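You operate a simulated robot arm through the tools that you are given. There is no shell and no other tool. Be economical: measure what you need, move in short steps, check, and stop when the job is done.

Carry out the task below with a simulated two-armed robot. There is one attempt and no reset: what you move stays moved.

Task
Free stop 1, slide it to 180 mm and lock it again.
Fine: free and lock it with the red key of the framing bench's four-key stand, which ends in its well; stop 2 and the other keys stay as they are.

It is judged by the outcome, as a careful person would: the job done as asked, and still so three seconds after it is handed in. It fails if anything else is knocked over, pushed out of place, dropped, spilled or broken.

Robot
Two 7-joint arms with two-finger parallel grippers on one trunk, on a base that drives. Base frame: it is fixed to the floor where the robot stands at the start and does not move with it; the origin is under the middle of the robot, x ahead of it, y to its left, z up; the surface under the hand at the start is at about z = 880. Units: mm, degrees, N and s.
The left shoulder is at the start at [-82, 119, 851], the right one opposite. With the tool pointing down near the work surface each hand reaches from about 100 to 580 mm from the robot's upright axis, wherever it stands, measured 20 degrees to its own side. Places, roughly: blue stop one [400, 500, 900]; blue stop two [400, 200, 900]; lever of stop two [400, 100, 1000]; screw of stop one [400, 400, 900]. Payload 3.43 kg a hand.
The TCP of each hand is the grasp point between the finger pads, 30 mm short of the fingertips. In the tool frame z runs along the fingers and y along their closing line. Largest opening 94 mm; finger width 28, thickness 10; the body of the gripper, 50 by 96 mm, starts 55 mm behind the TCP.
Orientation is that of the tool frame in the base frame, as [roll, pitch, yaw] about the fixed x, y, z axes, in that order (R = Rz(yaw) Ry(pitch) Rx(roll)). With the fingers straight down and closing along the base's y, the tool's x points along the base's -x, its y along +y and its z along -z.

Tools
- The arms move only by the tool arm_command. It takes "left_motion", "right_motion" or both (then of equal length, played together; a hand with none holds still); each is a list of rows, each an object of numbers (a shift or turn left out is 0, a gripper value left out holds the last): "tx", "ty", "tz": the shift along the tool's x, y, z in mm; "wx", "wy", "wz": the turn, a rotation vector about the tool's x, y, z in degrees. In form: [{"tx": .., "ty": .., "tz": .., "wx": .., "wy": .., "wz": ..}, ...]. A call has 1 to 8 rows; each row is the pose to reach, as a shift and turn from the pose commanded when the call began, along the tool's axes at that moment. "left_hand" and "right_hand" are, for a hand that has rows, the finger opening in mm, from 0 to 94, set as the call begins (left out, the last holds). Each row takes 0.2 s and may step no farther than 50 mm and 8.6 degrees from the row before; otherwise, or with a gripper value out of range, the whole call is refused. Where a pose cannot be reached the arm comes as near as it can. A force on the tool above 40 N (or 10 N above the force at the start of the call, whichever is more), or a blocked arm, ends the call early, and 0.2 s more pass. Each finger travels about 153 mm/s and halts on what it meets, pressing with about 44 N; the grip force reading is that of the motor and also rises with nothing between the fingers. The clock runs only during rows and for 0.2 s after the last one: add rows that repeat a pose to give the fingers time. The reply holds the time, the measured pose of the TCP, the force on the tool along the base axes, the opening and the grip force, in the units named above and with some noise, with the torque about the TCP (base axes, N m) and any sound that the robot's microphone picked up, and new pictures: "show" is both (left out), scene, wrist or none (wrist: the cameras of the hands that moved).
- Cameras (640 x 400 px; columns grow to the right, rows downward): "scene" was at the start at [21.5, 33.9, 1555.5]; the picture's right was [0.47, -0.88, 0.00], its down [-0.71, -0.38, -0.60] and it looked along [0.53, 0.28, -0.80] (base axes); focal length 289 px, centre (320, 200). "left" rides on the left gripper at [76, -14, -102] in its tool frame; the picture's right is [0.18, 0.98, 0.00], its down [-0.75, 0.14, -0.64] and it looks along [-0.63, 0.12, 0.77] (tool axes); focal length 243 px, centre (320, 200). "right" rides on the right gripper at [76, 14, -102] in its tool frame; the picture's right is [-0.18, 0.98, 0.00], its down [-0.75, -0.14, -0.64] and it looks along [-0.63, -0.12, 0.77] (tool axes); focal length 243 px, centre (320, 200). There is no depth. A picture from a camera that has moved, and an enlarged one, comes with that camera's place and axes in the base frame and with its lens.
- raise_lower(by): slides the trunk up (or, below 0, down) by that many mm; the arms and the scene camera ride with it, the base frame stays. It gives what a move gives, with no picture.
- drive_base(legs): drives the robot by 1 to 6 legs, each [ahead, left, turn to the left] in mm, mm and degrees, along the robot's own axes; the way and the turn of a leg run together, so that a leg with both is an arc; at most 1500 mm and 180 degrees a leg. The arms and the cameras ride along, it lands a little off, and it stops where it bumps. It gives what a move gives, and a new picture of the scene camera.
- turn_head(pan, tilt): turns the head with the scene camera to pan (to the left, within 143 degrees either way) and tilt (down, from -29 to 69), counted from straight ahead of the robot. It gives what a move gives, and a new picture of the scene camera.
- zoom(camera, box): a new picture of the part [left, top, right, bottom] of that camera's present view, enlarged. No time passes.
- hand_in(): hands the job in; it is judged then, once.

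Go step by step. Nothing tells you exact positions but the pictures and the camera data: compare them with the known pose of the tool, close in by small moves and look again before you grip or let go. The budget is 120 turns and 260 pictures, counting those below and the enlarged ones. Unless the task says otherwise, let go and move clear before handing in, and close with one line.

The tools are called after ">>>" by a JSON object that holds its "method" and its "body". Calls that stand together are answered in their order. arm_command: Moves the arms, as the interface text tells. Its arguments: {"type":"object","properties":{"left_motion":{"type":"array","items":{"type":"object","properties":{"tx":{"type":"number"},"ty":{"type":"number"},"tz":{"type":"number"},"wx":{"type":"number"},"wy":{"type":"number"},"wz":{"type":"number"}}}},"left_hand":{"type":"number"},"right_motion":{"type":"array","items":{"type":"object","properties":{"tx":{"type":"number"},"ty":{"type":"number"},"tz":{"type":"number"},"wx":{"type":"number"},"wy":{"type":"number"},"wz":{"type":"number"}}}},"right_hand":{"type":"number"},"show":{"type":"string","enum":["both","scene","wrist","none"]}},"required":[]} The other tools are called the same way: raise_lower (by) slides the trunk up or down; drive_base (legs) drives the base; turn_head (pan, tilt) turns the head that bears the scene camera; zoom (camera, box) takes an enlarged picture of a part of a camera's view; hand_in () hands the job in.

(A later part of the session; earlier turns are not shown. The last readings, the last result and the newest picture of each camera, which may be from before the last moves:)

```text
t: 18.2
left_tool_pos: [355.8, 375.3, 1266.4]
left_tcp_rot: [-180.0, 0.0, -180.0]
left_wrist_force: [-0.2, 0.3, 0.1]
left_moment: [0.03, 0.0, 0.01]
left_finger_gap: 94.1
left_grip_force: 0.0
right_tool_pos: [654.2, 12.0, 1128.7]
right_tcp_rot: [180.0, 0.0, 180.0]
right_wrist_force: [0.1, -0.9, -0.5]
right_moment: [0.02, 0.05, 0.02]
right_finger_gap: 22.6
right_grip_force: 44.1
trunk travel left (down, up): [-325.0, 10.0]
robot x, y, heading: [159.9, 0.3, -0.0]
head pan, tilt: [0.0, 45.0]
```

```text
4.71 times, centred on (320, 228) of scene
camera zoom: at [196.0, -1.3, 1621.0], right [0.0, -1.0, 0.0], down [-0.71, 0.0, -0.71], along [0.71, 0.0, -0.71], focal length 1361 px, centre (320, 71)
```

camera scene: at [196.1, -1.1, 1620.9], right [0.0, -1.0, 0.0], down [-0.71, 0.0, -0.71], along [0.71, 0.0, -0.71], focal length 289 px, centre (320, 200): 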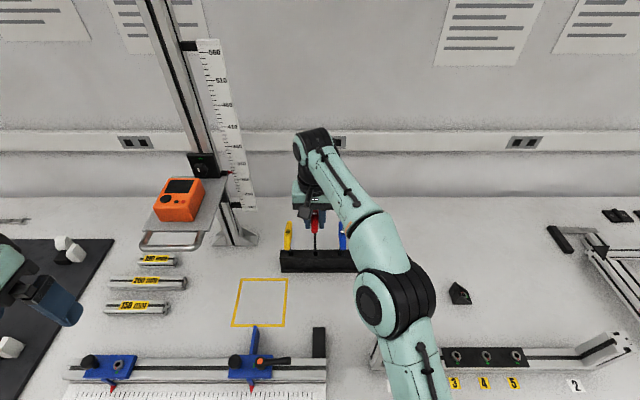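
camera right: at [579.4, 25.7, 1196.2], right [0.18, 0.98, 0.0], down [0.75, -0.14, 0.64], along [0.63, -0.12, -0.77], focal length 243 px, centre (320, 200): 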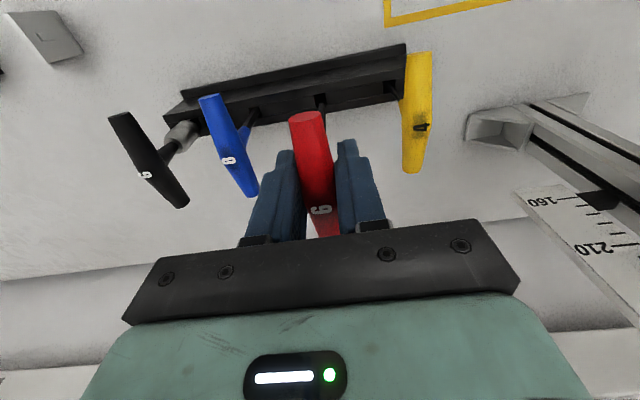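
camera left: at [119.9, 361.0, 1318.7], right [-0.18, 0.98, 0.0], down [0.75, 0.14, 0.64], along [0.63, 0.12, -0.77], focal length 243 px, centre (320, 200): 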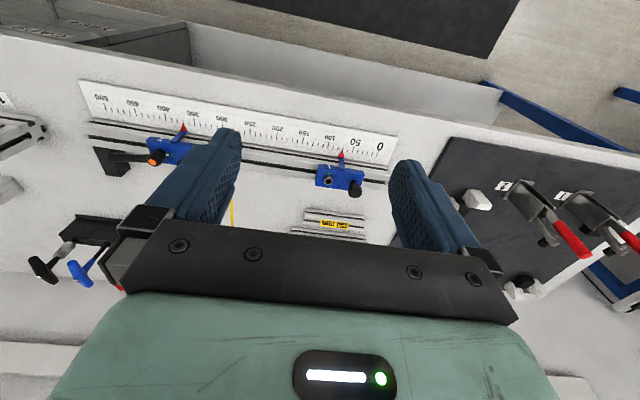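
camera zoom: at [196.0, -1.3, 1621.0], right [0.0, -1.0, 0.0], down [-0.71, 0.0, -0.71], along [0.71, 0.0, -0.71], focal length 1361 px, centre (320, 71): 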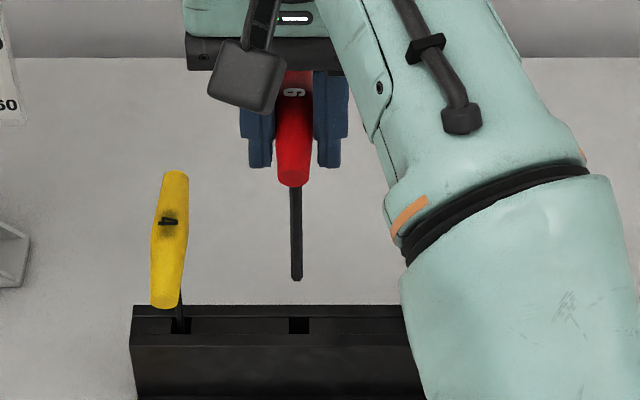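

The key is clear: tip about 133 mm below the grip, hanging straight. I'll retract to x≈430 and raise, and look left before driving.

>>> {"method": "arm_command", "body": {"right_motion": [{"tx": 40}, {"tx": 80}, {"tx": 120, "tz": -15}, {"tx": 160, "tz": -30}, {"tx": 200, "tz": -45}, {"tx": 225, "tz": -55}], "show": "none"}}

>>> {"method": "turn_head", "body": {"pan": 75, "tilt": 40}}

```text
t: 19.6
left_tool_pos: [354.8, 375.3, 1266.7]
left_tcp_rot: [-180.0, 0.2, -180.0]
left_wrist_force: [-0.1, 0.2, 0.1]
left_moment: [0.0, 0.02, 0.01]
left_finger_gap: 93.9
left_grip_force: 0.1
right_tool_pos: [431.9, 11.1, 1186.3]
right_tcp_rot: [180.0, 0.0, 180.0]
right_wrist_force: [-0.3, -0.1, -0.9]
right_moment: [0.04, -0.04, -0.02]
right_finger_gap: 22.6
right_grip_force: 43.9
trunk travel left (down, up): [-325.0, 10.0]
robot x, y, heading: [160.5, 2.4, -0.0]
head pan, tilt: [0.0, 45.0]
```

```text
t: 21.1
left_tool_pos: [355.3, 374.5, 1268.2]
left_tcp_rot: [180.0, 0.0, 180.0]
left_wrist_force: [0.4, 0.0, 0.3]
left_moment: [0.0, -0.02, -0.01]
left_finger_gap: 94.0
left_grip_force: 0.2
right_tool_pos: [432.5, 12.1, 1186.9]
right_tcp_rot: [180.0, 0.0, 180.0]
right_wrist_force: [-0.7, 0.8, -2.2]
right_moment: [-0.04, 0.03, -0.02]
right_finger_gap: 22.5
right_grip_force: 44.2
trunk travel left (down, up): [-325.0, 10.0]
robot x, y, heading: [153.4, 2.6, 0.2]
head pan, tilt: [75.0, 40.0]
camera scene: at [136.9, 81.0, 1628.3], right [0.97, -0.26, 0.0], down [-0.17, -0.62, -0.77], along [0.2, 0.74, -0.64], focal length 289 px, centre (320, 200)
```

scene: 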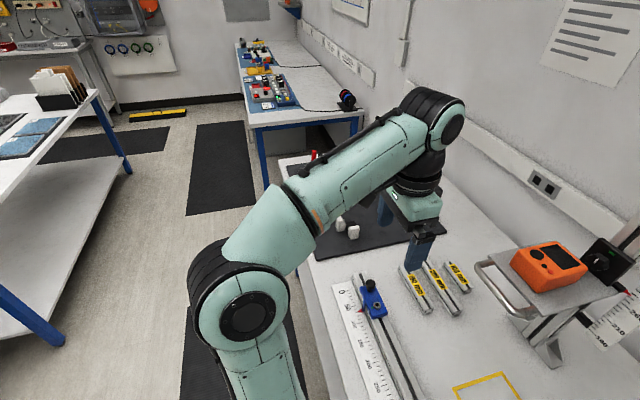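

Left is clear floor. I'll back off 60 mm and drive 400 mm left so that stop 1 lies in front of the right hand.

>>> {"method": "drive_base", "body": {"legs": [[-60, 0, 0], [0, 400, 0]]}}

>>> {"method": "turn_head", "body": {"pan": 0, "tilt": 60}}

```text
t: 25.8
left_tool_pos: [296.2, 782.9, 1266.6]
left_tcp_rot: [-179.9, 0.2, -180.0]
left_wrist_force: [0.2, 0.9, -0.8]
left_moment: [-0.01, 0.0, 0.04]
left_finger_gap: 93.6
left_grip_force: 0.0
right_tool_pos: [373.8, 419.4, 1186.3]
right_tcp_rot: [180.0, 0.0, 179.9]
right_wrist_force: [-0.2, -0.7, -1.7]
right_moment: [0.01, 0.06, 0.01]
right_finger_gap: 22.6
right_grip_force: 43.4
trunk travel left (down, up): [-325.0, 10.0]
robot x, y, heading: [100.4, 407.0, -0.1]
head pan, tilt: [75.0, 40.0]
camera scene: at [76.8, 489.2, 1628.3], right [0.97, -0.26, 0.0], down [-0.17, -0.62, -0.77], along [0.2, 0.74, -0.64], focal length 289 px, centre (320, 200)
```

scene: 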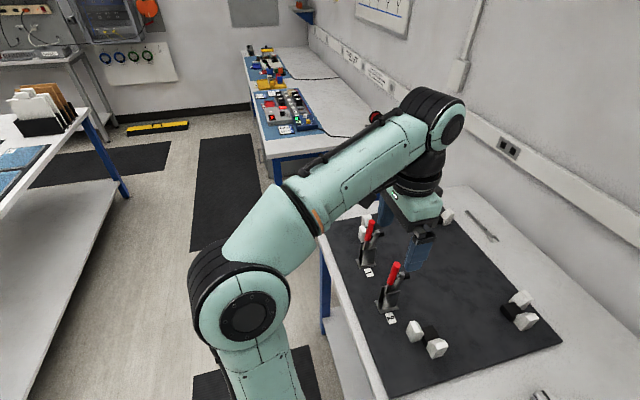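

```text
t: 27.2
left_tool_pos: [294.8, 782.3, 1266.6]
left_tcp_rot: [180.0, 0.1, 179.9]
left_wrist_force: [0.5, 0.6, 0.2]
left_moment: [-0.03, 0.03, 0.02]
left_finger_gap: 94.0
left_grip_force: 0.2
right_tool_pos: [371.9, 419.2, 1185.4]
right_tcp_rot: [179.9, 0.0, 179.9]
right_wrist_force: [-0.1, 0.1, -1.0]
right_moment: [-0.03, 0.0, -0.01]
right_finger_gap: 22.5
right_grip_force: 44.1
trunk travel left (down, up): [-325.0, 10.0]
robot x, y, heading: [96.9, 404.9, -0.1]
head pan, tilt: [0.0, 60.0]
camera scene: at [121.3, 407.1, 1601.5], right [0.0, -1.0, 0.0], down [-0.87, 0.0, -0.5], along [0.5, 0.0, -0.87], focal length 289 px, centre (320, 200)
```

scene: 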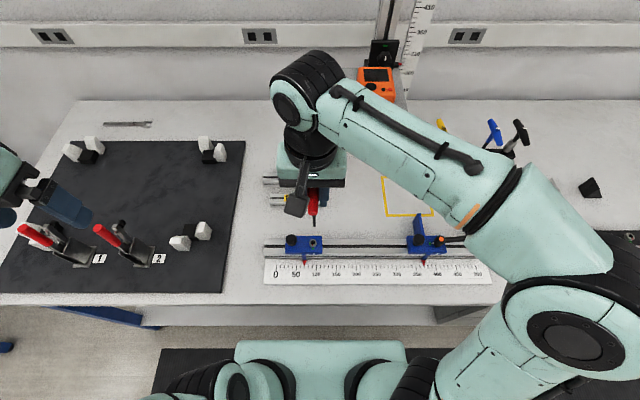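

Good view of stop 1 with the key above it. I'll zoom to fix the screw position and key tip.

>>> {"method": "zoom", "body": {"camera": "scene", "box": [272, 210, 352, 285]}}

>>> {"method": "zoom", "body": {"camera": "right", "box": [220, 20, 420, 220]}}

```text
5.33 times, centred on (312, 248) of scene
camera zoom: at [121.3, 407.1, 1601.5], right [0.0, -1.0, 0.0], down [-0.87, 0.0, -0.5], along [0.5, 0.0, -0.87], focal length 1542 px, centre (363, -53)
```

zoom: 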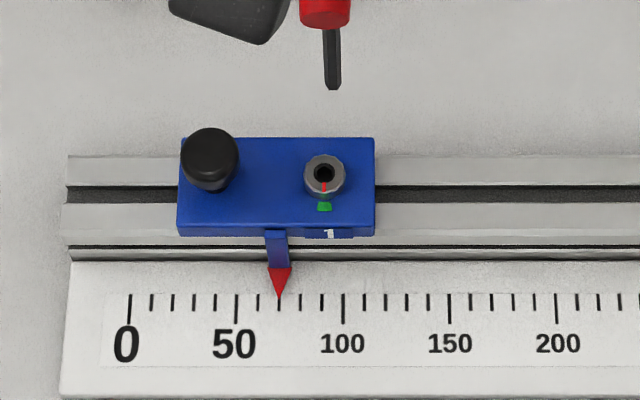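

```text
2.00 times, centred on (320, 120) of right
camera zoom: at [295.0, 432.7, 1288.1], right [0.19, 0.98, 0.0], down [0.75, -0.14, 0.64], along [0.63, -0.12, -0.77], focal length 485 px, centre (320, 360)
```

zoom: 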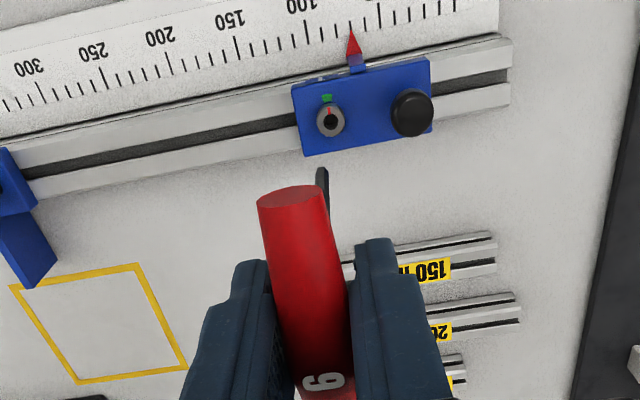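

Pointer reads 70; screw top is about [378.5, 424, 947] and key tip [373, 419, 1053]. I'll move over the screw and lower until the tip is about 20 mm above.

>>> {"method": "arm_command", "body": {"right_motion": [{"tx": -5, "ty": 5, "tz": 20}, {"tx": -5, "ty": 5, "tz": 45}, {"tx": -5, "ty": 5, "tz": 70}, {"tx": -5, "ty": 5, "tz": 83}, {"tx": -5, "ty": 5, "tz": 83}], "show": "none"}}

>>> {"method": "zoom", "body": {"camera": "scene", "box": [292, 220, 340, 265]}}

>>> {"method": "zoom", "body": {"camera": "right", "box": [270, 50, 370, 150]}}

```text
t: 28.4
left_tool_pos: [295.1, 782.8, 1267.4]
left_tcp_rot: [179.9, 0.1, -180.0]
left_wrist_force: [-1.0, -0.5, 0.3]
left_moment: [0.02, -0.01, -0.03]
left_finger_gap: 93.8
left_grip_force: 0.0
right_tool_pos: [376.5, 422.7, 1105.7]
right_tcp_rot: [-179.9, 0.0, 179.9]
right_wrist_force: [-0.7, -0.4, -1.1]
right_moment: [0.01, -0.01, 0.02]
right_finger_gap: 22.8
right_grip_force: 44.0
trunk travel left (down, up): [-325.0, 10.0]
robot x, y, heading: [100.5, 408.6, 0.0]
head pan, tilt: [0.0, 60.0]
```

```text
8.89 times, centred on (316, 242) of scene
camera zoom: at [121.2, 407.0, 1601.5], right [0.0, -1.0, 0.0], down [-0.87, 0.0, -0.5], along [0.5, 0.0, -0.87], focal length 2571 px, centre (356, -178)
```

zoom: 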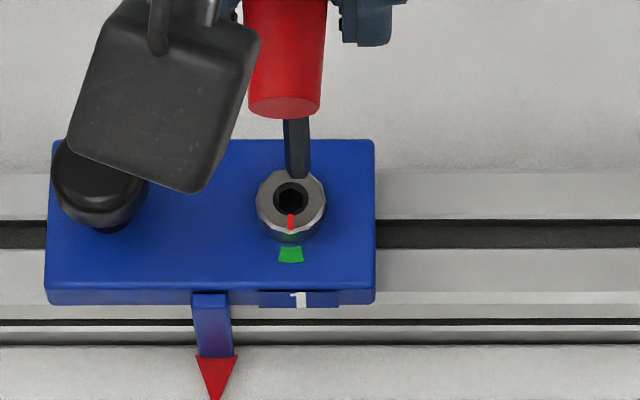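

```text
4.00 times, centred on (320, 100) of right
camera zoom: at [298.3, 436.0, 1207.0], right [0.19, 0.98, 0.0], down [0.75, -0.14, 0.64], along [0.63, -0.12, -0.77], focal length 970 px, centre (320, 600)
```

zoom: 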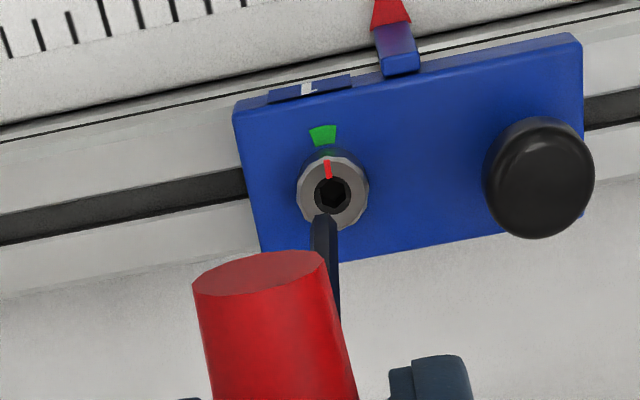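

The tip is roughly 1–2 mm off in y. I'll correct and lower about 10 mm, then re-measure as parallax shrinks.

>>> {"method": "arm_command", "body": {"right_motion": [{"tx": -1, "ty": 1.7, "tz": 5}, {"tx": -1, "ty": 1.7, "tz": 10}, {"tx": -1, "ty": 1.7, "tz": 10}], "show": "none"}}

>>> {"method": "zoom", "body": {"camera": "scene", "box": [300, 228, 332, 258]}}

>>> {"method": "zoom", "body": {"camera": "right", "box": [295, 60, 355, 120]}}

```text
t: 29.2
left_tool_pos: [295.7, 783.4, 1267.1]
left_tcp_rot: [180.0, 0.0, -179.9]
left_wrist_force: [0.8, -0.1, 0.2]
left_moment: [0.01, -0.02, -0.04]
left_finger_gap: 94.1
left_grip_force: 0.0
right_tool_pos: [378.4, 424.6, 1094.6]
right_tcp_rot: [180.0, -0.1, 179.9]
right_wrist_force: [-0.1, -0.4, -1.2]
right_moment: [0.0, 0.0, -0.02]
right_finger_gap: 22.7
right_grip_force: 43.8
trunk travel left (down, up): [-325.0, 10.0]
robot x, y, heading: [98.6, 408.6, -0.4]
head pan, tilt: [0.0, 60.0]
```

```text
13.33 times, centred on (316, 243) of scene
camera zoom: at [121.2, 407.0, 1601.5], right [0.0, -1.0, 0.0], down [-0.87, 0.0, -0.5], along [0.5, 0.0, -0.87], focal length 3856 px, centre (373, -373)
```

zoom: 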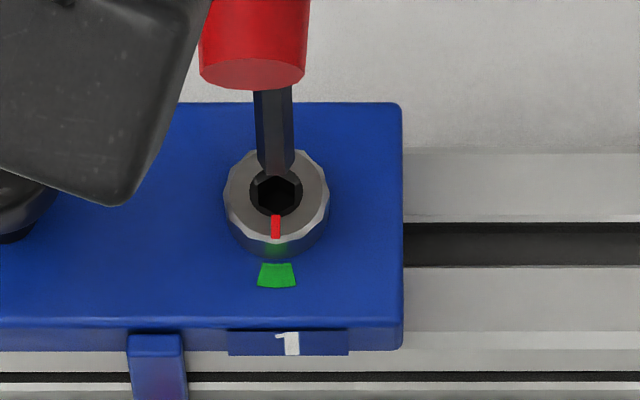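

```text
6.67 times, centred on (325, 90) of right
camera zoom: at [300.2, 438.3, 1195.9], right [0.19, 0.98, 0.0], down [0.75, -0.14, 0.64], along [0.63, -0.12, -0.77], focal length 1618 px, centre (287, 933)
```

zoom: 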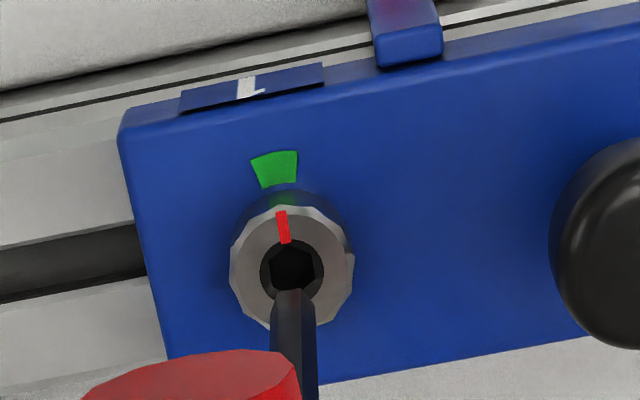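

The key tip is nearly over the socket, but x is poorly determined from these two views. I'll bring the left hand round (yawed −90°) to view the tip from the side along −y.

>>> {"method": "arm_command", "body": {"left_motion": [{"wz": 8, "tx": -10, "ty": -10}, {"wz": 16, "tx": -20, "ty": -20}, {"wz": 24, "tx": -30, "ty": -30}, {"wz": 32, "tx": -40, "ty": -40}, {"wz": 40, "tx": -50, "ty": -50}, {"wz": 48, "tx": -60, "ty": -60}, {"wz": 56, "tx": -70, "ty": -70}, {"wz": 64, "tx": -80, "ty": -80}], "left_hand": 30, "show": "scene"}}

```text
t: 31.1
left_tool_pos: [376.6, 701.5, 1268.3]
left_tcp_rot: [179.9, 0.0, 115.9]
left_wrist_force: [-0.1, 1.2, 0.5]
left_moment: [0.0, -0.01, 0.01]
left_finger_gap: 29.9
left_grip_force: 0.0
right_tool_pos: [377.5, 424.2, 1093.3]
right_tcp_rot: [-180.0, 0.0, 179.9]
right_wrist_force: [0.9, 0.0, -1.1]
right_moment: [-0.01, 0.03, 0.01]
right_finger_gap: 22.8
right_grip_force: 43.7
trunk travel left (down, up): [-325.0, 10.0]
robot x, y, heading: [95.8, 408.2, -0.5]
head pan, tilt: [0.0, 60.0]
camera scene: at [121.6, 406.7, 1601.5], right [0.0, -1.0, 0.0], down [-0.87, 0.0, -0.5], along [0.5, 0.0, -0.87], focal length 289 px, centre (320, 200)
```

scene: 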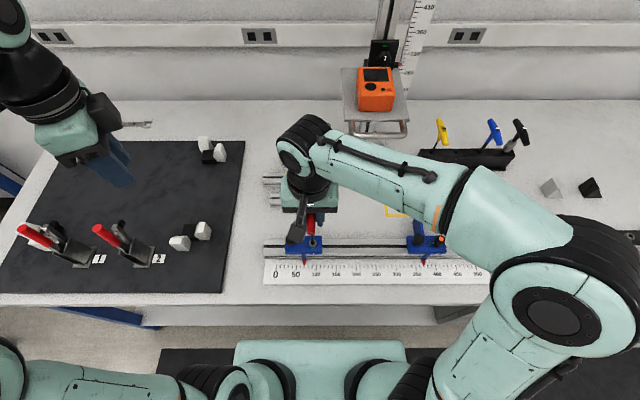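

>>> {"method": "arm_command", "body": {"left_motion": [{"wz": 7, "tx": -15, "ty": -7, "tz": 30}, {"wz": 14, "tx": -30, "ty": -15, "tz": 60}, {"wz": 20, "tx": -46, "ty": -22, "tz": 90}, {"wz": 26, "tx": -61, "ty": -30, "tz": 120}, {"wz": 26, "tx": -76.4, "ty": -37.2, "tz": 150}, {"wz": 26, "tx": -76.4, "ty": -37.2, "tz": 150}], "show": "wrist"}}

>>> {"method": "zoom", "body": {"camera": "left", "box": [270, 80, 370, 180]}}

```text
t: 32.5
left_tool_pos: [378.4, 619.3, 1118.5]
left_tcp_rot: [179.9, 0.0, 89.8]
left_wrist_force: [-0.4, -0.3, -0.5]
left_moment: [-0.01, 0.01, 0.04]
left_finger_gap: 29.9
left_grip_force: 0.1
right_tool_pos: [377.6, 425.9, 1093.1]
right_tcp_rot: [180.0, 0.0, 179.9]
right_wrist_force: [-0.7, 0.1, -1.0]
right_moment: [-0.01, 0.0, 0.02]
right_finger_gap: 22.8
right_grip_force: 44.4
trunk travel left (down, up): [-325.0, 10.0]
robot x, y, heading: [95.9, 409.2, -0.2]
head pan, tilt: [0.0, 60.0]
camera left: at [362.6, 696.6, 1220.6], right [0.98, 0.18, 0.0], down [0.14, -0.75, 0.64], along [0.12, -0.63, -0.77], focal length 243 px, centre (320, 200)
```

left: 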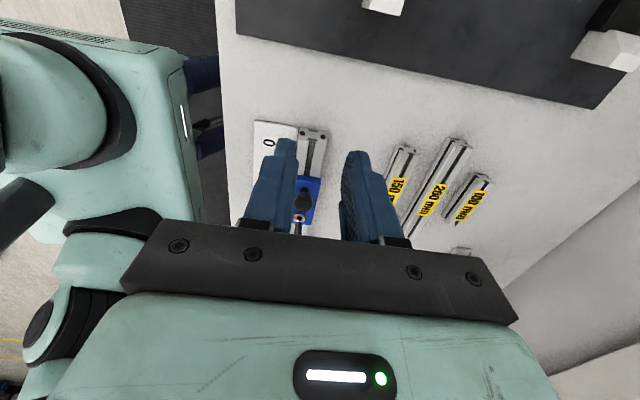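

```text
4.00 times, centred on (320, 130) of left
camera zoom: at [362.6, 696.6, 1220.6], right [0.98, 0.18, 0.0], down [0.14, -0.75, 0.64], along [0.12, -0.63, -0.77], focal length 970 px, centre (320, 480)
```

zoom: 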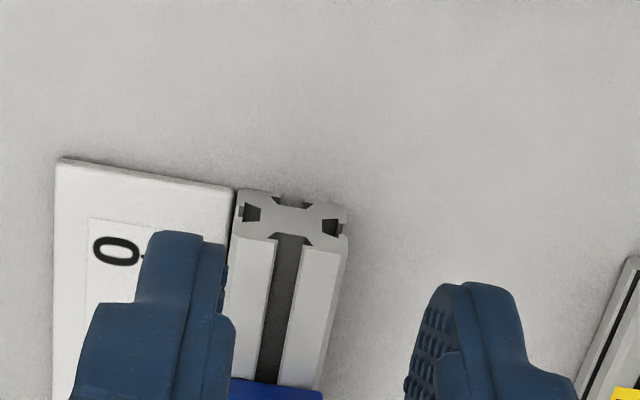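

>>> {"method": "zoom", "body": {"camera": "left", "box": [275, 165, 345, 235]}}

```text
5.71 times, centred on (310, 200) of left
camera zoom: at [362.6, 696.6, 1220.6], right [0.98, 0.18, 0.0], down [0.14, -0.75, 0.64], along [0.12, -0.63, -0.77], focal length 1386 px, centre (377, 200)
```

zoom: 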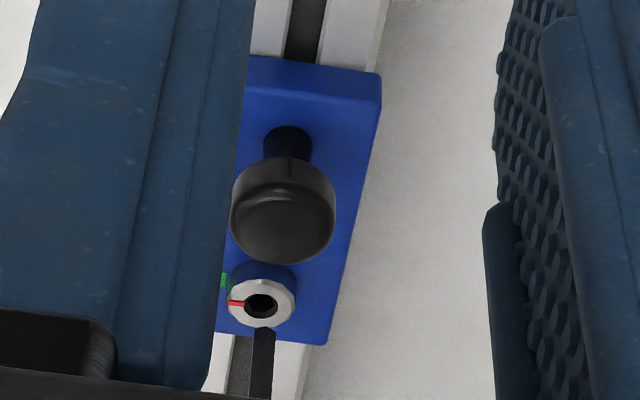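

The side view shows the tip about 1.3 mm too far in +x. I'll correct that and lower 4 mm.

>>> {"method": "arm_command", "body": {"right_motion": [{"tx": 1.3, "ty": 0.3, "tz": 2}, {"tx": 1.3, "ty": 0.3, "tz": 4}, {"tx": 1.3, "ty": 0.3, "tz": 4}], "show": "none"}}

>>> {"method": "zoom", "body": {"camera": "left", "box": [290, 200, 330, 240]}}

>>> {"method": "zoom", "body": {"camera": "scene", "box": [300, 228, 332, 258]}}

>>> {"method": "zoom", "body": {"camera": "right", "box": [295, 60, 355, 120]}}

```text
t: 33.2
left_tool_pos: [377.6, 619.5, 1118.9]
left_tcp_rot: [179.9, -0.1, 90.1]
left_wrist_force: [-0.8, -0.3, 0.3]
left_moment: [0.01, 0.0, 0.01]
left_finger_gap: 30.0
left_grip_force: 0.0
right_tool_pos: [378.0, 426.7, 1090.6]
right_tcp_rot: [180.0, -0.1, 179.9]
right_wrist_force: [0.0, -0.5, -0.8]
right_moment: [-0.02, 0.01, 0.02]
right_finger_gap: 22.7
right_grip_force: 43.5
trunk travel left (down, up): [-325.0, 10.0]
robot x, y, heading: [98.2, 408.9, -0.1]
head pan, tilt: [0.0, 60.0]
```

```text
10.00 times, centred on (310, 220) of left
camera zoom: at [362.8, 696.8, 1220.9], right [0.98, 0.18, 0.0], down [0.14, -0.75, 0.64], along [0.12, -0.63, -0.77], focal length 2426 px, centre (420, 0)
```

zoom: 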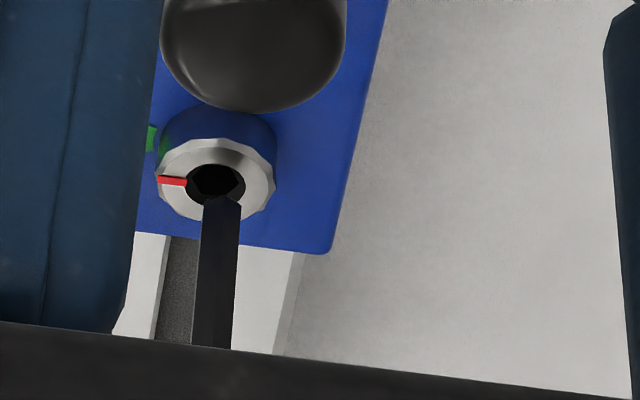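

```text
13.33 times, centred on (316, 243) of scene
camera zoom: at [121.3, 407.0, 1601.5], right [0.0, -1.0, 0.0], down [-0.87, 0.0, -0.5], along [0.5, 0.0, -0.87], focal length 3856 px, centre (373, -373)
```

zoom: 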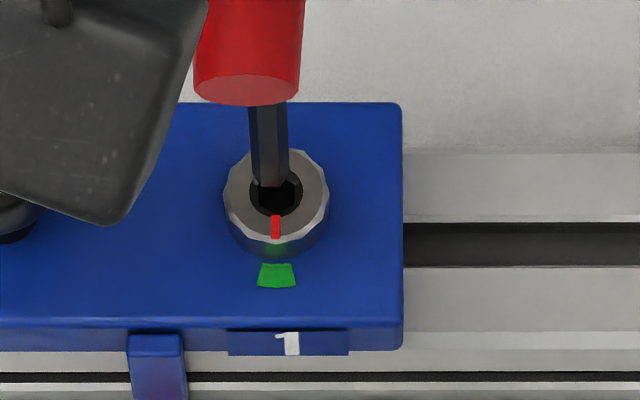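

```text
6.67 times, centred on (325, 90) of right
camera zoom: at [299.7, 439.2, 1191.4], right [0.19, 0.98, 0.0], down [0.75, -0.14, 0.64], along [0.63, -0.12, -0.77], focal length 1618 px, centre (287, 933)
```

zoom: 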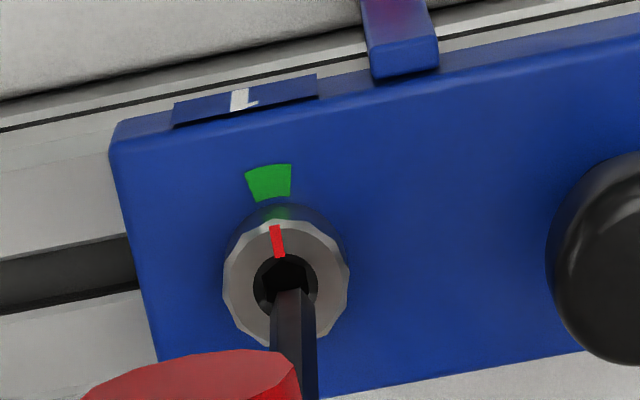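

Small correction: −0.7 mm in x, −0.9 mm in y. Then lower a bit further and look.

>>> {"method": "arm_command", "body": {"right_motion": [{"tx": 0.7, "ty": -0.9}, {"tx": 0.7, "ty": -0.9, "tz": 1.5}, {"tx": 0.7, "ty": -0.9, "tz": 1.5}], "show": "none"}}

>>> {"method": "zoom", "body": {"camera": "left", "box": [290, 200, 330, 240]}}

>>> {"method": "zoom", "body": {"camera": "scene", "box": [308, 236, 324, 251]}}

```text
t: 34.0
left_tool_pos: [377.2, 619.2, 1119.0]
left_tcp_rot: [179.9, 0.0, 90.0]
left_wrist_force: [0.2, 0.0, 0.6]
left_moment: [0.01, 0.01, -0.01]
left_finger_gap: 30.4
left_grip_force: 0.0
right_tool_pos: [376.8, 425.7, 1088.0]
right_tcp_rot: [180.0, 0.0, 179.9]
right_wrist_force: [-0.9, -1.2, -1.1]
right_moment: [0.0, -0.01, 0.0]
right_finger_gap: 22.5
right_grip_force: 44.3
trunk travel left (down, up): [-325.0, 10.0]
robot x, y, heading: [101.1, 411.5, 0.0]
head pan, tilt: [0.0, 60.0]
```

```text
10.00 times, centred on (310, 220) of left
camera zoom: at [362.8, 696.7, 1220.9], right [0.98, 0.18, 0.0], down [0.14, -0.75, 0.64], along [0.12, -0.63, -0.77], focal length 2426 px, centre (420, 0)
```

zoom: 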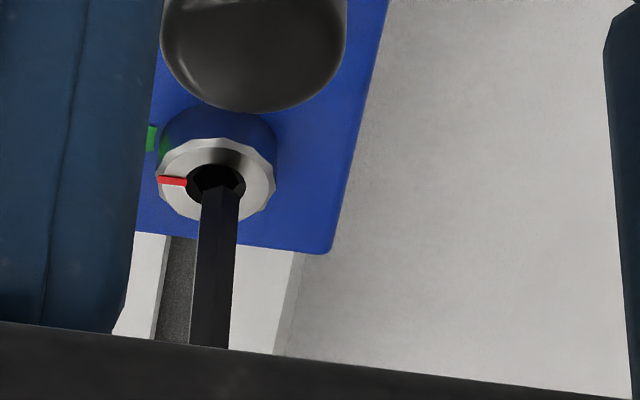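

```text
16.00 times, centred on (316, 244) of scene
camera zoom: at [121.2, 406.9, 1601.5], right [0.0, -1.0, 0.0], down [-0.87, 0.0, -0.5], along [0.5, 0.0, -0.87], focal length 4628 px, centre (384, -496)
```

zoom: 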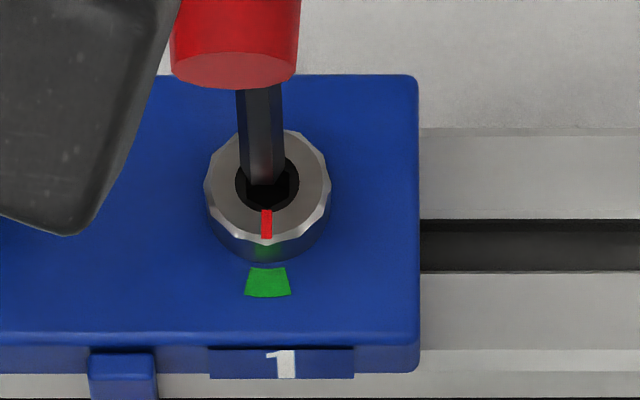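

Aligned within about half a millimetre. I'll lower gently into the socket.

>>> {"method": "arm_command", "body": {"right_motion": [{"tx": 0.3, "ty": -0.3, "tz": 2}, {"tx": 0.3, "ty": -0.3, "tz": 4}, {"tx": 0.3, "ty": -0.3, "tz": 6}], "show": "none"}}

>>> {"method": "zoom", "body": {"camera": "left", "box": [290, 200, 330, 240]}}

>>> {"method": "zoom", "body": {"camera": "scene", "box": [308, 236, 324, 251]}}

```text
t: 34.9
left_tool_pos: [377.3, 620.2, 1119.6]
left_tcp_rot: [179.9, 0.0, 90.0]
left_wrist_force: [-0.1, 0.2, 0.1]
left_moment: [0.03, -0.02, -0.02]
left_finger_gap: 30.3
left_grip_force: 0.1
right_tool_pos: [376.2, 426.4, 1081.2]
right_tcp_rot: [-179.9, 0.0, 179.8]
right_wrist_force: [1.2, 0.4, -1.2]
right_moment: [-0.02, 0.01, -0.02]
right_finger_gap: 22.8
right_grip_force: 44.2
trunk travel left (down, up): [-325.0, 10.0]
robot x, y, heading: [96.2, 407.8, -0.0]
head pan, tilt: [0.0, 60.0]
```

```text
10.00 times, centred on (310, 220) of left
camera zoom: at [362.8, 696.8, 1220.9], right [0.98, 0.18, 0.0], down [0.14, -0.75, 0.64], along [0.12, -0.63, -0.77], focal length 2426 px, centre (420, 0)
```

zoom: 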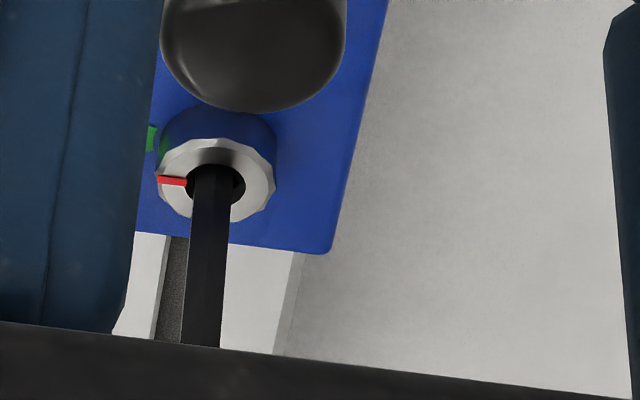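

```text
16.00 times, centred on (316, 244) of scene
camera zoom: at [121.3, 407.0, 1601.5], right [0.0, -1.0, 0.0], down [-0.87, 0.0, -0.5], along [0.5, 0.0, -0.87], focal length 4628 px, centre (384, -496)
```

zoom: 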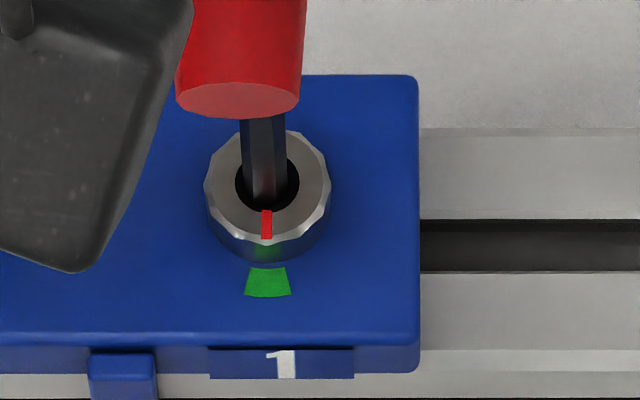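

The tip is going into the bore with little force; slightly to −x. I'll nudge +0.6 mm and continue down.

>>> {"method": "arm_command", "body": {"right_motion": [{"tx": -0.6}, {"tx": -0.6, "tz": 2}, {"tx": -0.6, "tz": 4}], "show": "none"}}

>>> {"method": "zoom", "body": {"camera": "left", "box": [290, 200, 330, 240]}}

>>> {"method": "zoom", "body": {"camera": "scene", "box": [308, 236, 324, 251]}}

```text
t: 35.6
left_tool_pos: [377.1, 619.0, 1118.7]
left_tcp_rot: [179.9, -0.1, 90.0]
left_wrist_force: [0.5, 0.7, -0.9]
left_moment: [-0.02, 0.0, -0.04]
left_finger_gap: 30.1
left_grip_force: 0.0
right_tool_pos: [376.6, 425.1, 1077.9]
right_tcp_rot: [179.9, 0.0, 179.9]
right_wrist_force: [-1.5, 0.6, -0.2]
right_moment: [0.01, 0.2, -0.01]
right_finger_gap: 22.6
right_grip_force: 44.3
trunk travel left (down, up): [-325.0, 10.0]
robot x, y, heading: [97.8, 410.2, -0.2]
head pan, tilt: [0.0, 60.0]
```

```text
10.00 times, centred on (310, 220) of left
camera zoom: at [362.6, 696.8, 1220.9], right [0.98, 0.18, 0.0], down [0.14, -0.75, 0.64], along [0.12, -0.63, -0.77], focal length 2426 px, centre (420, 0)
```

zoom: 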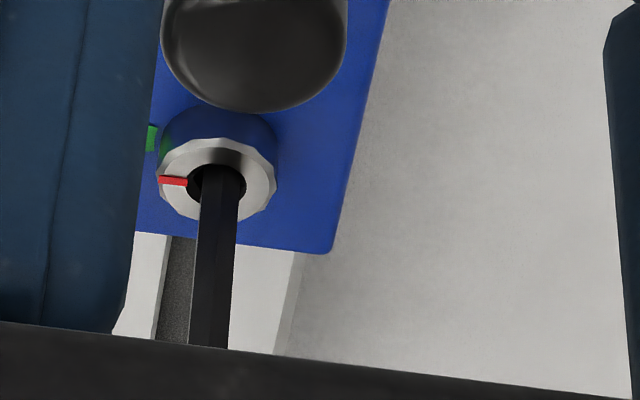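

```text
16.00 times, centred on (316, 244) of scene
camera zoom: at [121.0, 407.0, 1601.5], right [0.0, -1.0, 0.0], down [-0.87, 0.0, -0.5], along [0.5, 0.0, -0.87], focal length 4628 px, centre (384, -496)
```

zoom: 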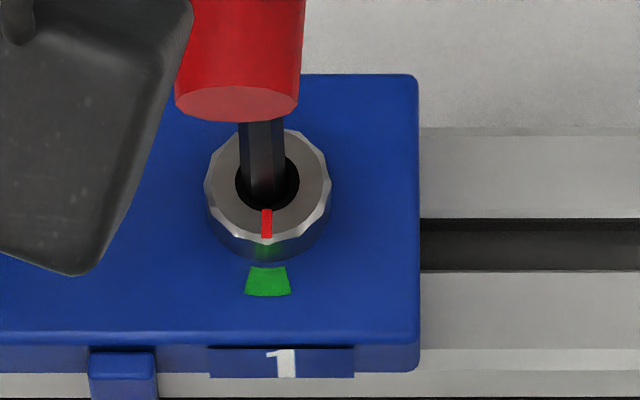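

Still little force. Continuing down slowly.

>>> {"method": "arm_command", "body": {"right_motion": [{"tz": 2}, {"tz": 4}, {"tz": 6}], "show": "none"}}

>>> {"method": "zoom", "body": {"camera": "scene", "box": [300, 228, 332, 258]}}

```text
t: 36.5
left_tool_pos: [374.8, 619.2, 1120.7]
left_tcp_rot: [179.7, 0.0, 89.9]
left_wrist_force: [1.2, 0.0, 0.4]
left_moment: [0.01, 0.0, 0.05]
left_finger_gap: 29.8
left_grip_force: 0.1
right_tool_pos: [376.3, 425.8, 1075.3]
right_tcp_rot: [179.8, 0.5, 179.8]
right_wrist_force: [-2.9, -0.3, 37.3]
right_moment: [-0.07, 0.16, -0.03]
right_finger_gap: 23.0
right_grip_force: 44.0
trunk travel left (down, up): [-325.0, 10.0]
robot x, y, heading: [97.1, 409.2, -0.2]
head pan, tilt: [0.0, 60.0]
```

```text
13.33 times, centred on (316, 243) of scene
camera zoom: at [118.6, 406.8, 1601.9], right [0.0, -1.0, 0.0], down [-0.87, 0.0, -0.5], along [0.5, 0.0, -0.87], focal length 3856 px, centre (373, -373)
```

zoom: 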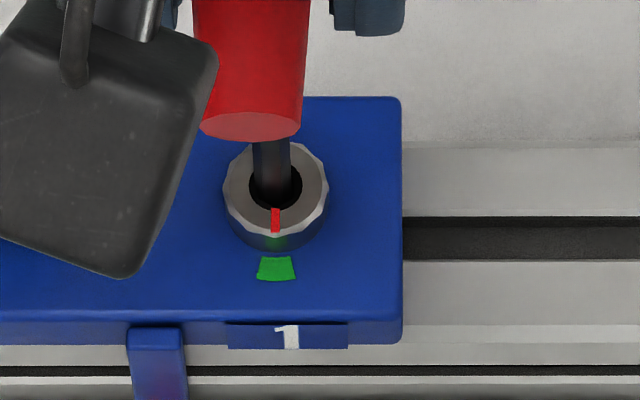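

It hit bottom (37 N); either seated or resting on the hex ledge. I'll ease up 2 mm and turn slowly counter-clockwise, watching torque and the red mark.

>>> {"method": "arm_command", "body": {"right_motion": [{"tz": -2}, {"tz": -2}], "show": "none"}}

>>> {"method": "zoom", "body": {"camera": "scene", "box": [300, 228, 332, 258]}}

>>> {"method": "zoom", "body": {"camera": "left", "box": [290, 200, 330, 240]}}

```text
t: 37.0
left_tool_pos: [376.0, 619.9, 1119.1]
left_tcp_rot: [179.9, 0.0, 89.9]
left_wrist_force: [0.9, 0.2, 0.4]
left_moment: [0.01, 0.03, -0.01]
left_finger_gap: 30.0
left_grip_force: 0.0
right_tool_pos: [378.0, 425.6, 1075.0]
right_tcp_rot: [179.8, 0.2, 179.9]
right_wrist_force: [2.6, -0.5, 25.7]
right_moment: [0.04, -0.54, 0.0]
right_finger_gap: 22.8
right_grip_force: 44.0
trunk travel left (down, up): [-325.0, 10.0]
robot x, y, heading: [99.4, 407.7, -0.1]
head pan, tilt: [0.0, 60.0]
```

```text
13.33 times, centred on (316, 243) of scene
camera zoom: at [120.4, 406.9, 1601.5], right [0.0, -1.0, 0.0], down [-0.87, 0.0, -0.5], along [0.5, 0.0, -0.87], focal length 3856 px, centre (373, -373)
```

zoom: 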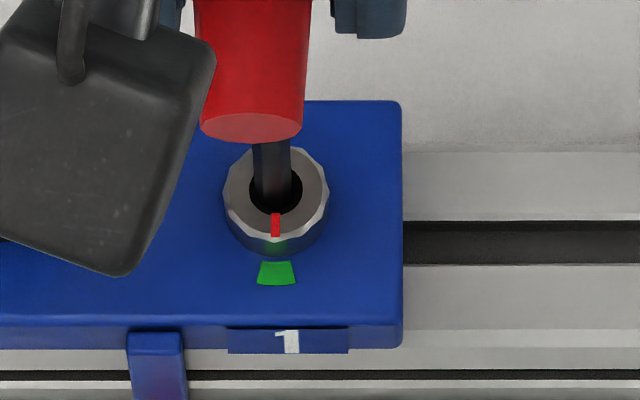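

```text
10.00 times, centred on (310, 220) of left
camera zoom: at [362.2, 696.7, 1221.1], right [0.98, 0.18, 0.0], down [0.14, -0.75, 0.64], along [0.12, -0.63, -0.77], focal length 2426 px, centre (420, 0)
```

zoom: 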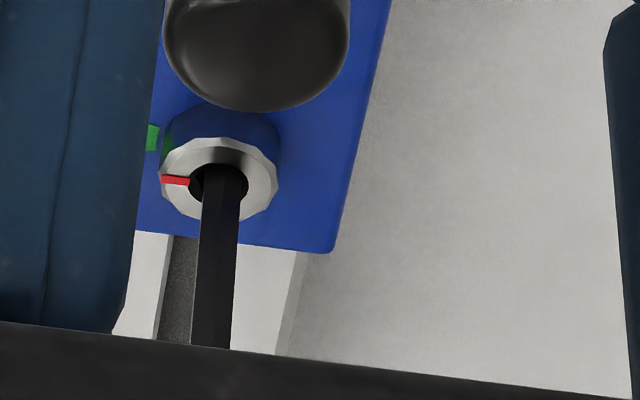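

Still 26 N pressing; the shank sits about 0.6 mm to +x. I'll raise slightly, recentre, and begin the turn with small steps.

>>> {"method": "arm_command", "body": {"right_motion": [{"tz": -1.5, "tx": 0.6}, {"tz": -1.5, "tx": 0.6}], "show": "none"}}

>>> {"method": "arm_command", "body": {"right_motion": [{"wz": -4}, {"wz": -8}, {"wz": -12}, {"wz": -12}], "show": "none"}}

>>> {"method": "zoom", "body": {"camera": "scene", "box": [300, 228, 332, 258]}}

>>> {"method": "zoom", "body": {"camera": "left", "box": [290, 200, 330, 240]}}

```text
t: 37.6
left_tool_pos: [378.0, 619.7, 1117.6]
left_tcp_rot: [179.9, -0.1, 89.9]
left_wrist_force: [0.6, -0.7, 0.3]
left_moment: [0.01, 0.0, -0.01]
left_finger_gap: 29.6
left_grip_force: 0.0
right_tool_pos: [377.2, 425.0, 1074.7]
right_tcp_rot: [-180.0, 0.0, 179.9]
right_wrist_force: [5.6, 1.8, 13.4]
right_moment: [0.11, -0.74, 0.01]
right_finger_gap: 22.5
right_grip_force: 44.0
trunk travel left (down, up): [-325.0, 10.0]
robot x, y, heading: [101.0, 407.0, 0.1]
head pan, tilt: [0.0, 60.0]
```

```text
t: 38.6
left_tool_pos: [376.7, 618.4, 1118.0]
left_tcp_rot: [179.9, 0.0, 90.0]
left_wrist_force: [0.2, 0.2, -0.4]
left_moment: [0.0, 0.03, -0.03]
left_finger_gap: 30.2
left_grip_force: 0.0
right_tool_pos: [376.1, 425.4, 1073.6]
right_tcp_rot: [-180.0, 0.0, -168.1]
right_wrist_force: [3.5, -0.2, 2.9]
right_moment: [0.0, -0.36, -0.23]
right_finger_gap: 22.8
right_grip_force: 43.9
trunk travel left (down, up): [-325.0, 10.0]
robot x, y, heading: [96.4, 408.8, -0.2]
head pan, tilt: [0.0, 60.0]
```

```text
13.33 times, centred on (316, 243) of scene
camera zoom: at [121.5, 407.0, 1601.5], right [0.0, -1.0, 0.0], down [-0.87, 0.0, -0.5], along [0.5, 0.0, -0.87], focal length 3856 px, centre (373, -373)
```

zoom: 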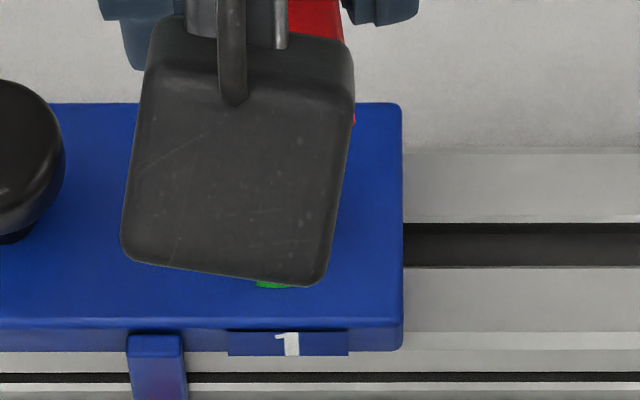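

```text
10.00 times, centred on (310, 220) of left
camera zoom: at [362.9, 696.7, 1220.8], right [0.98, 0.18, 0.0], down [0.14, -0.75, 0.64], along [0.12, -0.63, -0.77], focal length 2426 px, centre (420, 0)
```

zoom: 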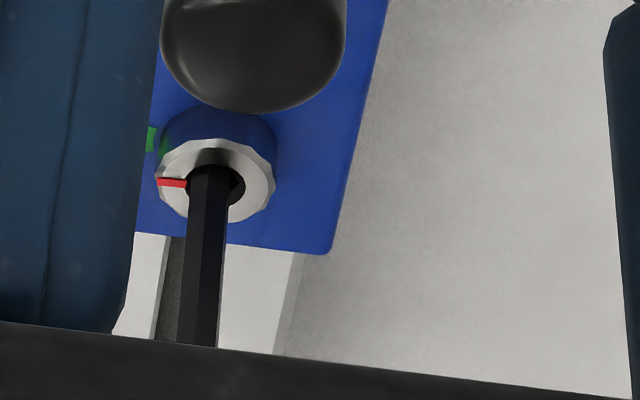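

Turned 12° with a reaction torque of −0.23 N·m and the key dropped a little. I'll press down slightly to see if it seats deeper.

>>> {"method": "arm_command", "body": {"right_motion": [{"tz": 1, "tx": -0.4}, {"tz": 2.5, "tx": -0.4}, {"tz": 4, "tx": -0.4}], "show": "none"}}

>>> {"method": "zoom", "body": {"camera": "left", "box": [290, 200, 330, 240]}}

>>> {"method": "zoom", "body": {"camera": "right", "box": [285, 60, 365, 140]}}

```text
t: 39.5
left_tool_pos: [375.1, 619.1, 1119.6]
left_tcp_rot: [179.7, 0.1, 90.0]
left_wrist_force: [0.1, 0.1, 0.9]
left_moment: [0.02, 0.03, -0.02]
left_finger_gap: 30.1
left_grip_force: 0.1
right_tool_pos: [374.6, 426.4, 1073.9]
right_tcp_rot: [179.8, 0.6, -168.0]
right_wrist_force: [-2.5, -0.8, 36.5]
right_moment: [-0.19, 0.18, -0.1]
right_finger_gap: 22.9
right_grip_force: 43.5
trunk travel left (down, up): [-325.0, 10.0]
robot x, y, heading: [95.8, 406.9, -0.1]
head pan, tilt: [0.0, 60.0]
```

```text
10.00 times, centred on (310, 220) of left
camera zoom: at [361.1, 696.5, 1221.8], right [0.98, 0.18, 0.0], down [0.14, -0.75, 0.64], along [0.12, -0.63, -0.77], focal length 2426 px, centre (420, 0)
```

zoom: 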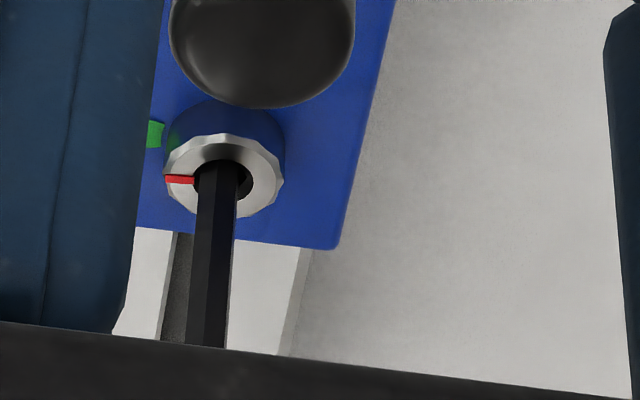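

```text
5.00 times, centred on (325, 100) of right
camera zoom: at [295.9, 423.0, 1174.6], right [-0.02, 1.0, 0.0], down [0.76, 0.02, 0.65], along [0.65, 0.02, -0.76], focal length 1213 px, centre (295, 700)
```

zoom: 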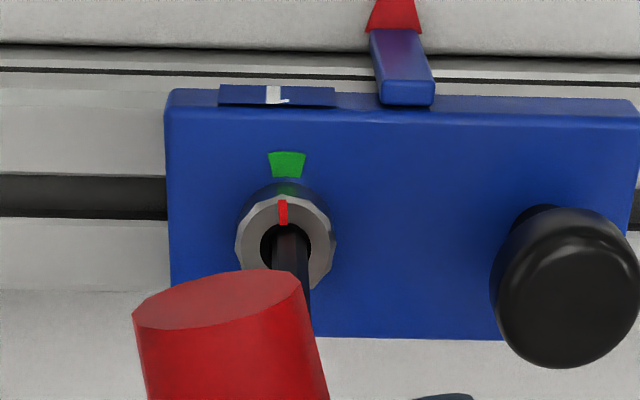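

The mark hasn't moved, so the hex isn't engaged: the socket's corners point along x while the key's flats do – 30° off. I'll lift out and rotate the key clockwise to yaw 150.

>>> {"method": "arm_command", "body": {"right_motion": [{"tz": -8}, {"tz": -17}, {"tz": -17, "wz": 8.5}, {"tz": -17, "wz": 17}, {"tz": -17, "wz": 25.5}, {"tz": -17, "wz": 34}, {"tz": -17, "wz": 42}, {"tz": -17, "wz": 42}], "show": "none"}}

>>> {"method": "zoom", "body": {"camera": "scene", "box": [300, 228, 332, 258]}}

>>> {"method": "zoom", "body": {"camera": "left", "box": [290, 200, 330, 240]}}

>>> {"method": "zoom", "body": {"camera": "right", "box": [285, 40, 365, 120]}}

```text
t: 41.2
left_tool_pos: [377.0, 620.2, 1118.3]
left_tcp_rot: [179.9, 0.0, 90.0]
left_wrist_force: [0.4, 0.8, -1.0]
left_moment: [-0.02, -0.02, -0.02]
left_finger_gap: 29.9
left_grip_force: 0.0
right_tool_pos: [376.1, 426.0, 1088.2]
right_tcp_rot: [-180.0, 0.0, 149.8]
right_wrist_force: [-0.3, -1.4, -1.0]
right_moment: [0.01, 0.0, 0.0]
right_finger_gap: 22.6
right_grip_force: 44.0
trunk travel left (down, up): [-325.0, 10.0]
robot x, y, heading: [102.6, 412.1, -0.4]
head pan, tilt: [0.0, 60.0]
```

```text
13.33 times, centred on (316, 243) of scene
camera zoom: at [121.3, 407.0, 1601.5], right [0.0, -1.0, 0.0], down [-0.87, 0.0, -0.5], along [0.5, 0.0, -0.87], focal length 3856 px, centre (373, -373)
```

zoom: 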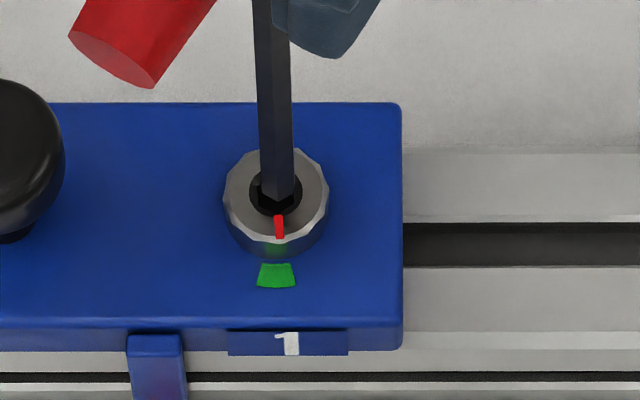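

```text
10.00 times, centred on (310, 220) of left
camera zoom: at [362.8, 696.8, 1220.9], right [0.98, 0.18, 0.0], down [0.14, -0.75, 0.64], along [0.12, -0.63, -0.77], focal length 2426 px, centre (420, 0)
```

zoom: 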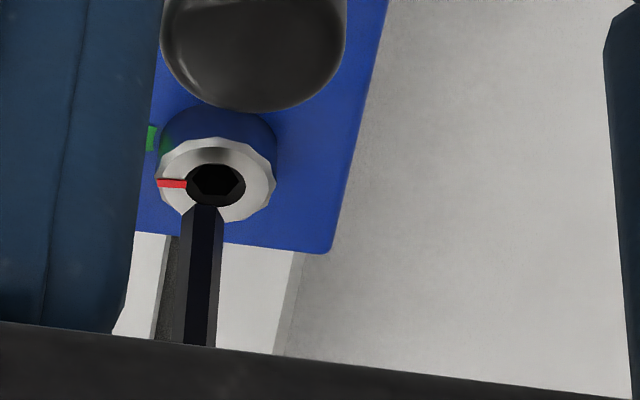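

```text
5.00 times, centred on (325, 80) of right
camera zoom: at [316.5, 476.0, 1190.2], right [0.65, 0.76, 0.0], down [0.58, -0.5, 0.64], along [0.49, -0.42, -0.77], focal length 1213 px, centre (295, 800)
```

zoom: 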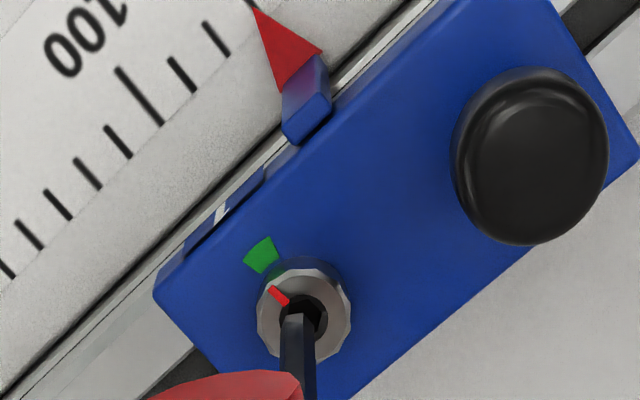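

Now the key's corner points along x like the socket's; the mark has shifted ~5° CCW. The key tip is ~2 mm short in x. I'll turn back 5°, correct, and lower 4 mm.

>>> {"method": "arm_command", "body": {"right_motion": [{"tx": -1.57, "ty": 1.48, "wz": -5}, {"tx": -1.57, "ty": 1.48, "wz": -5, "tz": 4}, {"tx": -1.57, "ty": 1.48, "wz": -5, "tz": 4}], "show": "none"}}

>>> {"method": "zoom", "body": {"camera": "scene", "box": [300, 228, 332, 258]}}

>>> {"method": "zoom", "body": {"camera": "left", "box": [290, 200, 330, 240]}}

```text
t: 42.0
left_tool_pos: [376.5, 618.6, 1118.7]
left_tcp_rot: [179.9, 0.0, 90.0]
left_wrist_force: [0.0, 0.0, -1.2]
left_moment: [-0.01, -0.02, -0.03]
left_finger_gap: 30.1
left_grip_force: 0.0
right_tool_pos: [379.3, 426.9, 1084.1]
right_tcp_rot: [-180.0, 0.0, 154.8]
right_wrist_force: [0.7, 0.3, -1.4]
right_moment: [0.04, 0.02, -0.02]
right_finger_gap: 22.7
right_grip_force: 44.1
trunk travel left (down, up): [-325.0, 10.0]
robot x, y, heading: [95.6, 408.4, 0.0]
head pan, tilt: [0.0, 60.0]
```

```text
13.33 times, centred on (316, 243) of scene
camera zoom: at [121.2, 407.0, 1601.5], right [0.0, -1.0, 0.0], down [-0.87, 0.0, -0.5], along [0.5, 0.0, -0.87], focal length 3856 px, centre (373, -373)
```

zoom: 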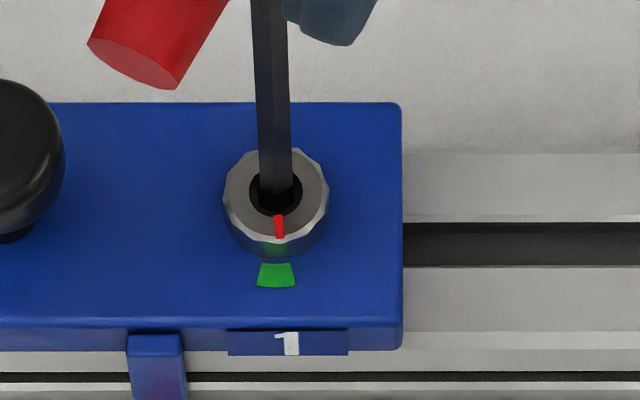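

```text
10.00 times, centred on (310, 220) of left
camera zoom: at [362.8, 696.7, 1220.9], right [0.98, 0.18, 0.0], down [0.14, -0.75, 0.64], along [0.12, -0.63, -0.77], focal length 2426 px, centre (420, 0)
```

zoom: 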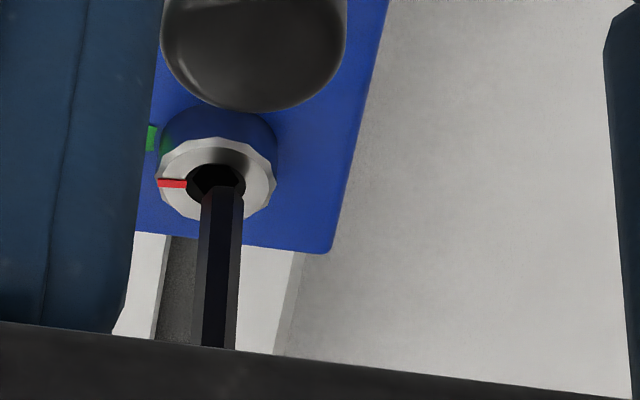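

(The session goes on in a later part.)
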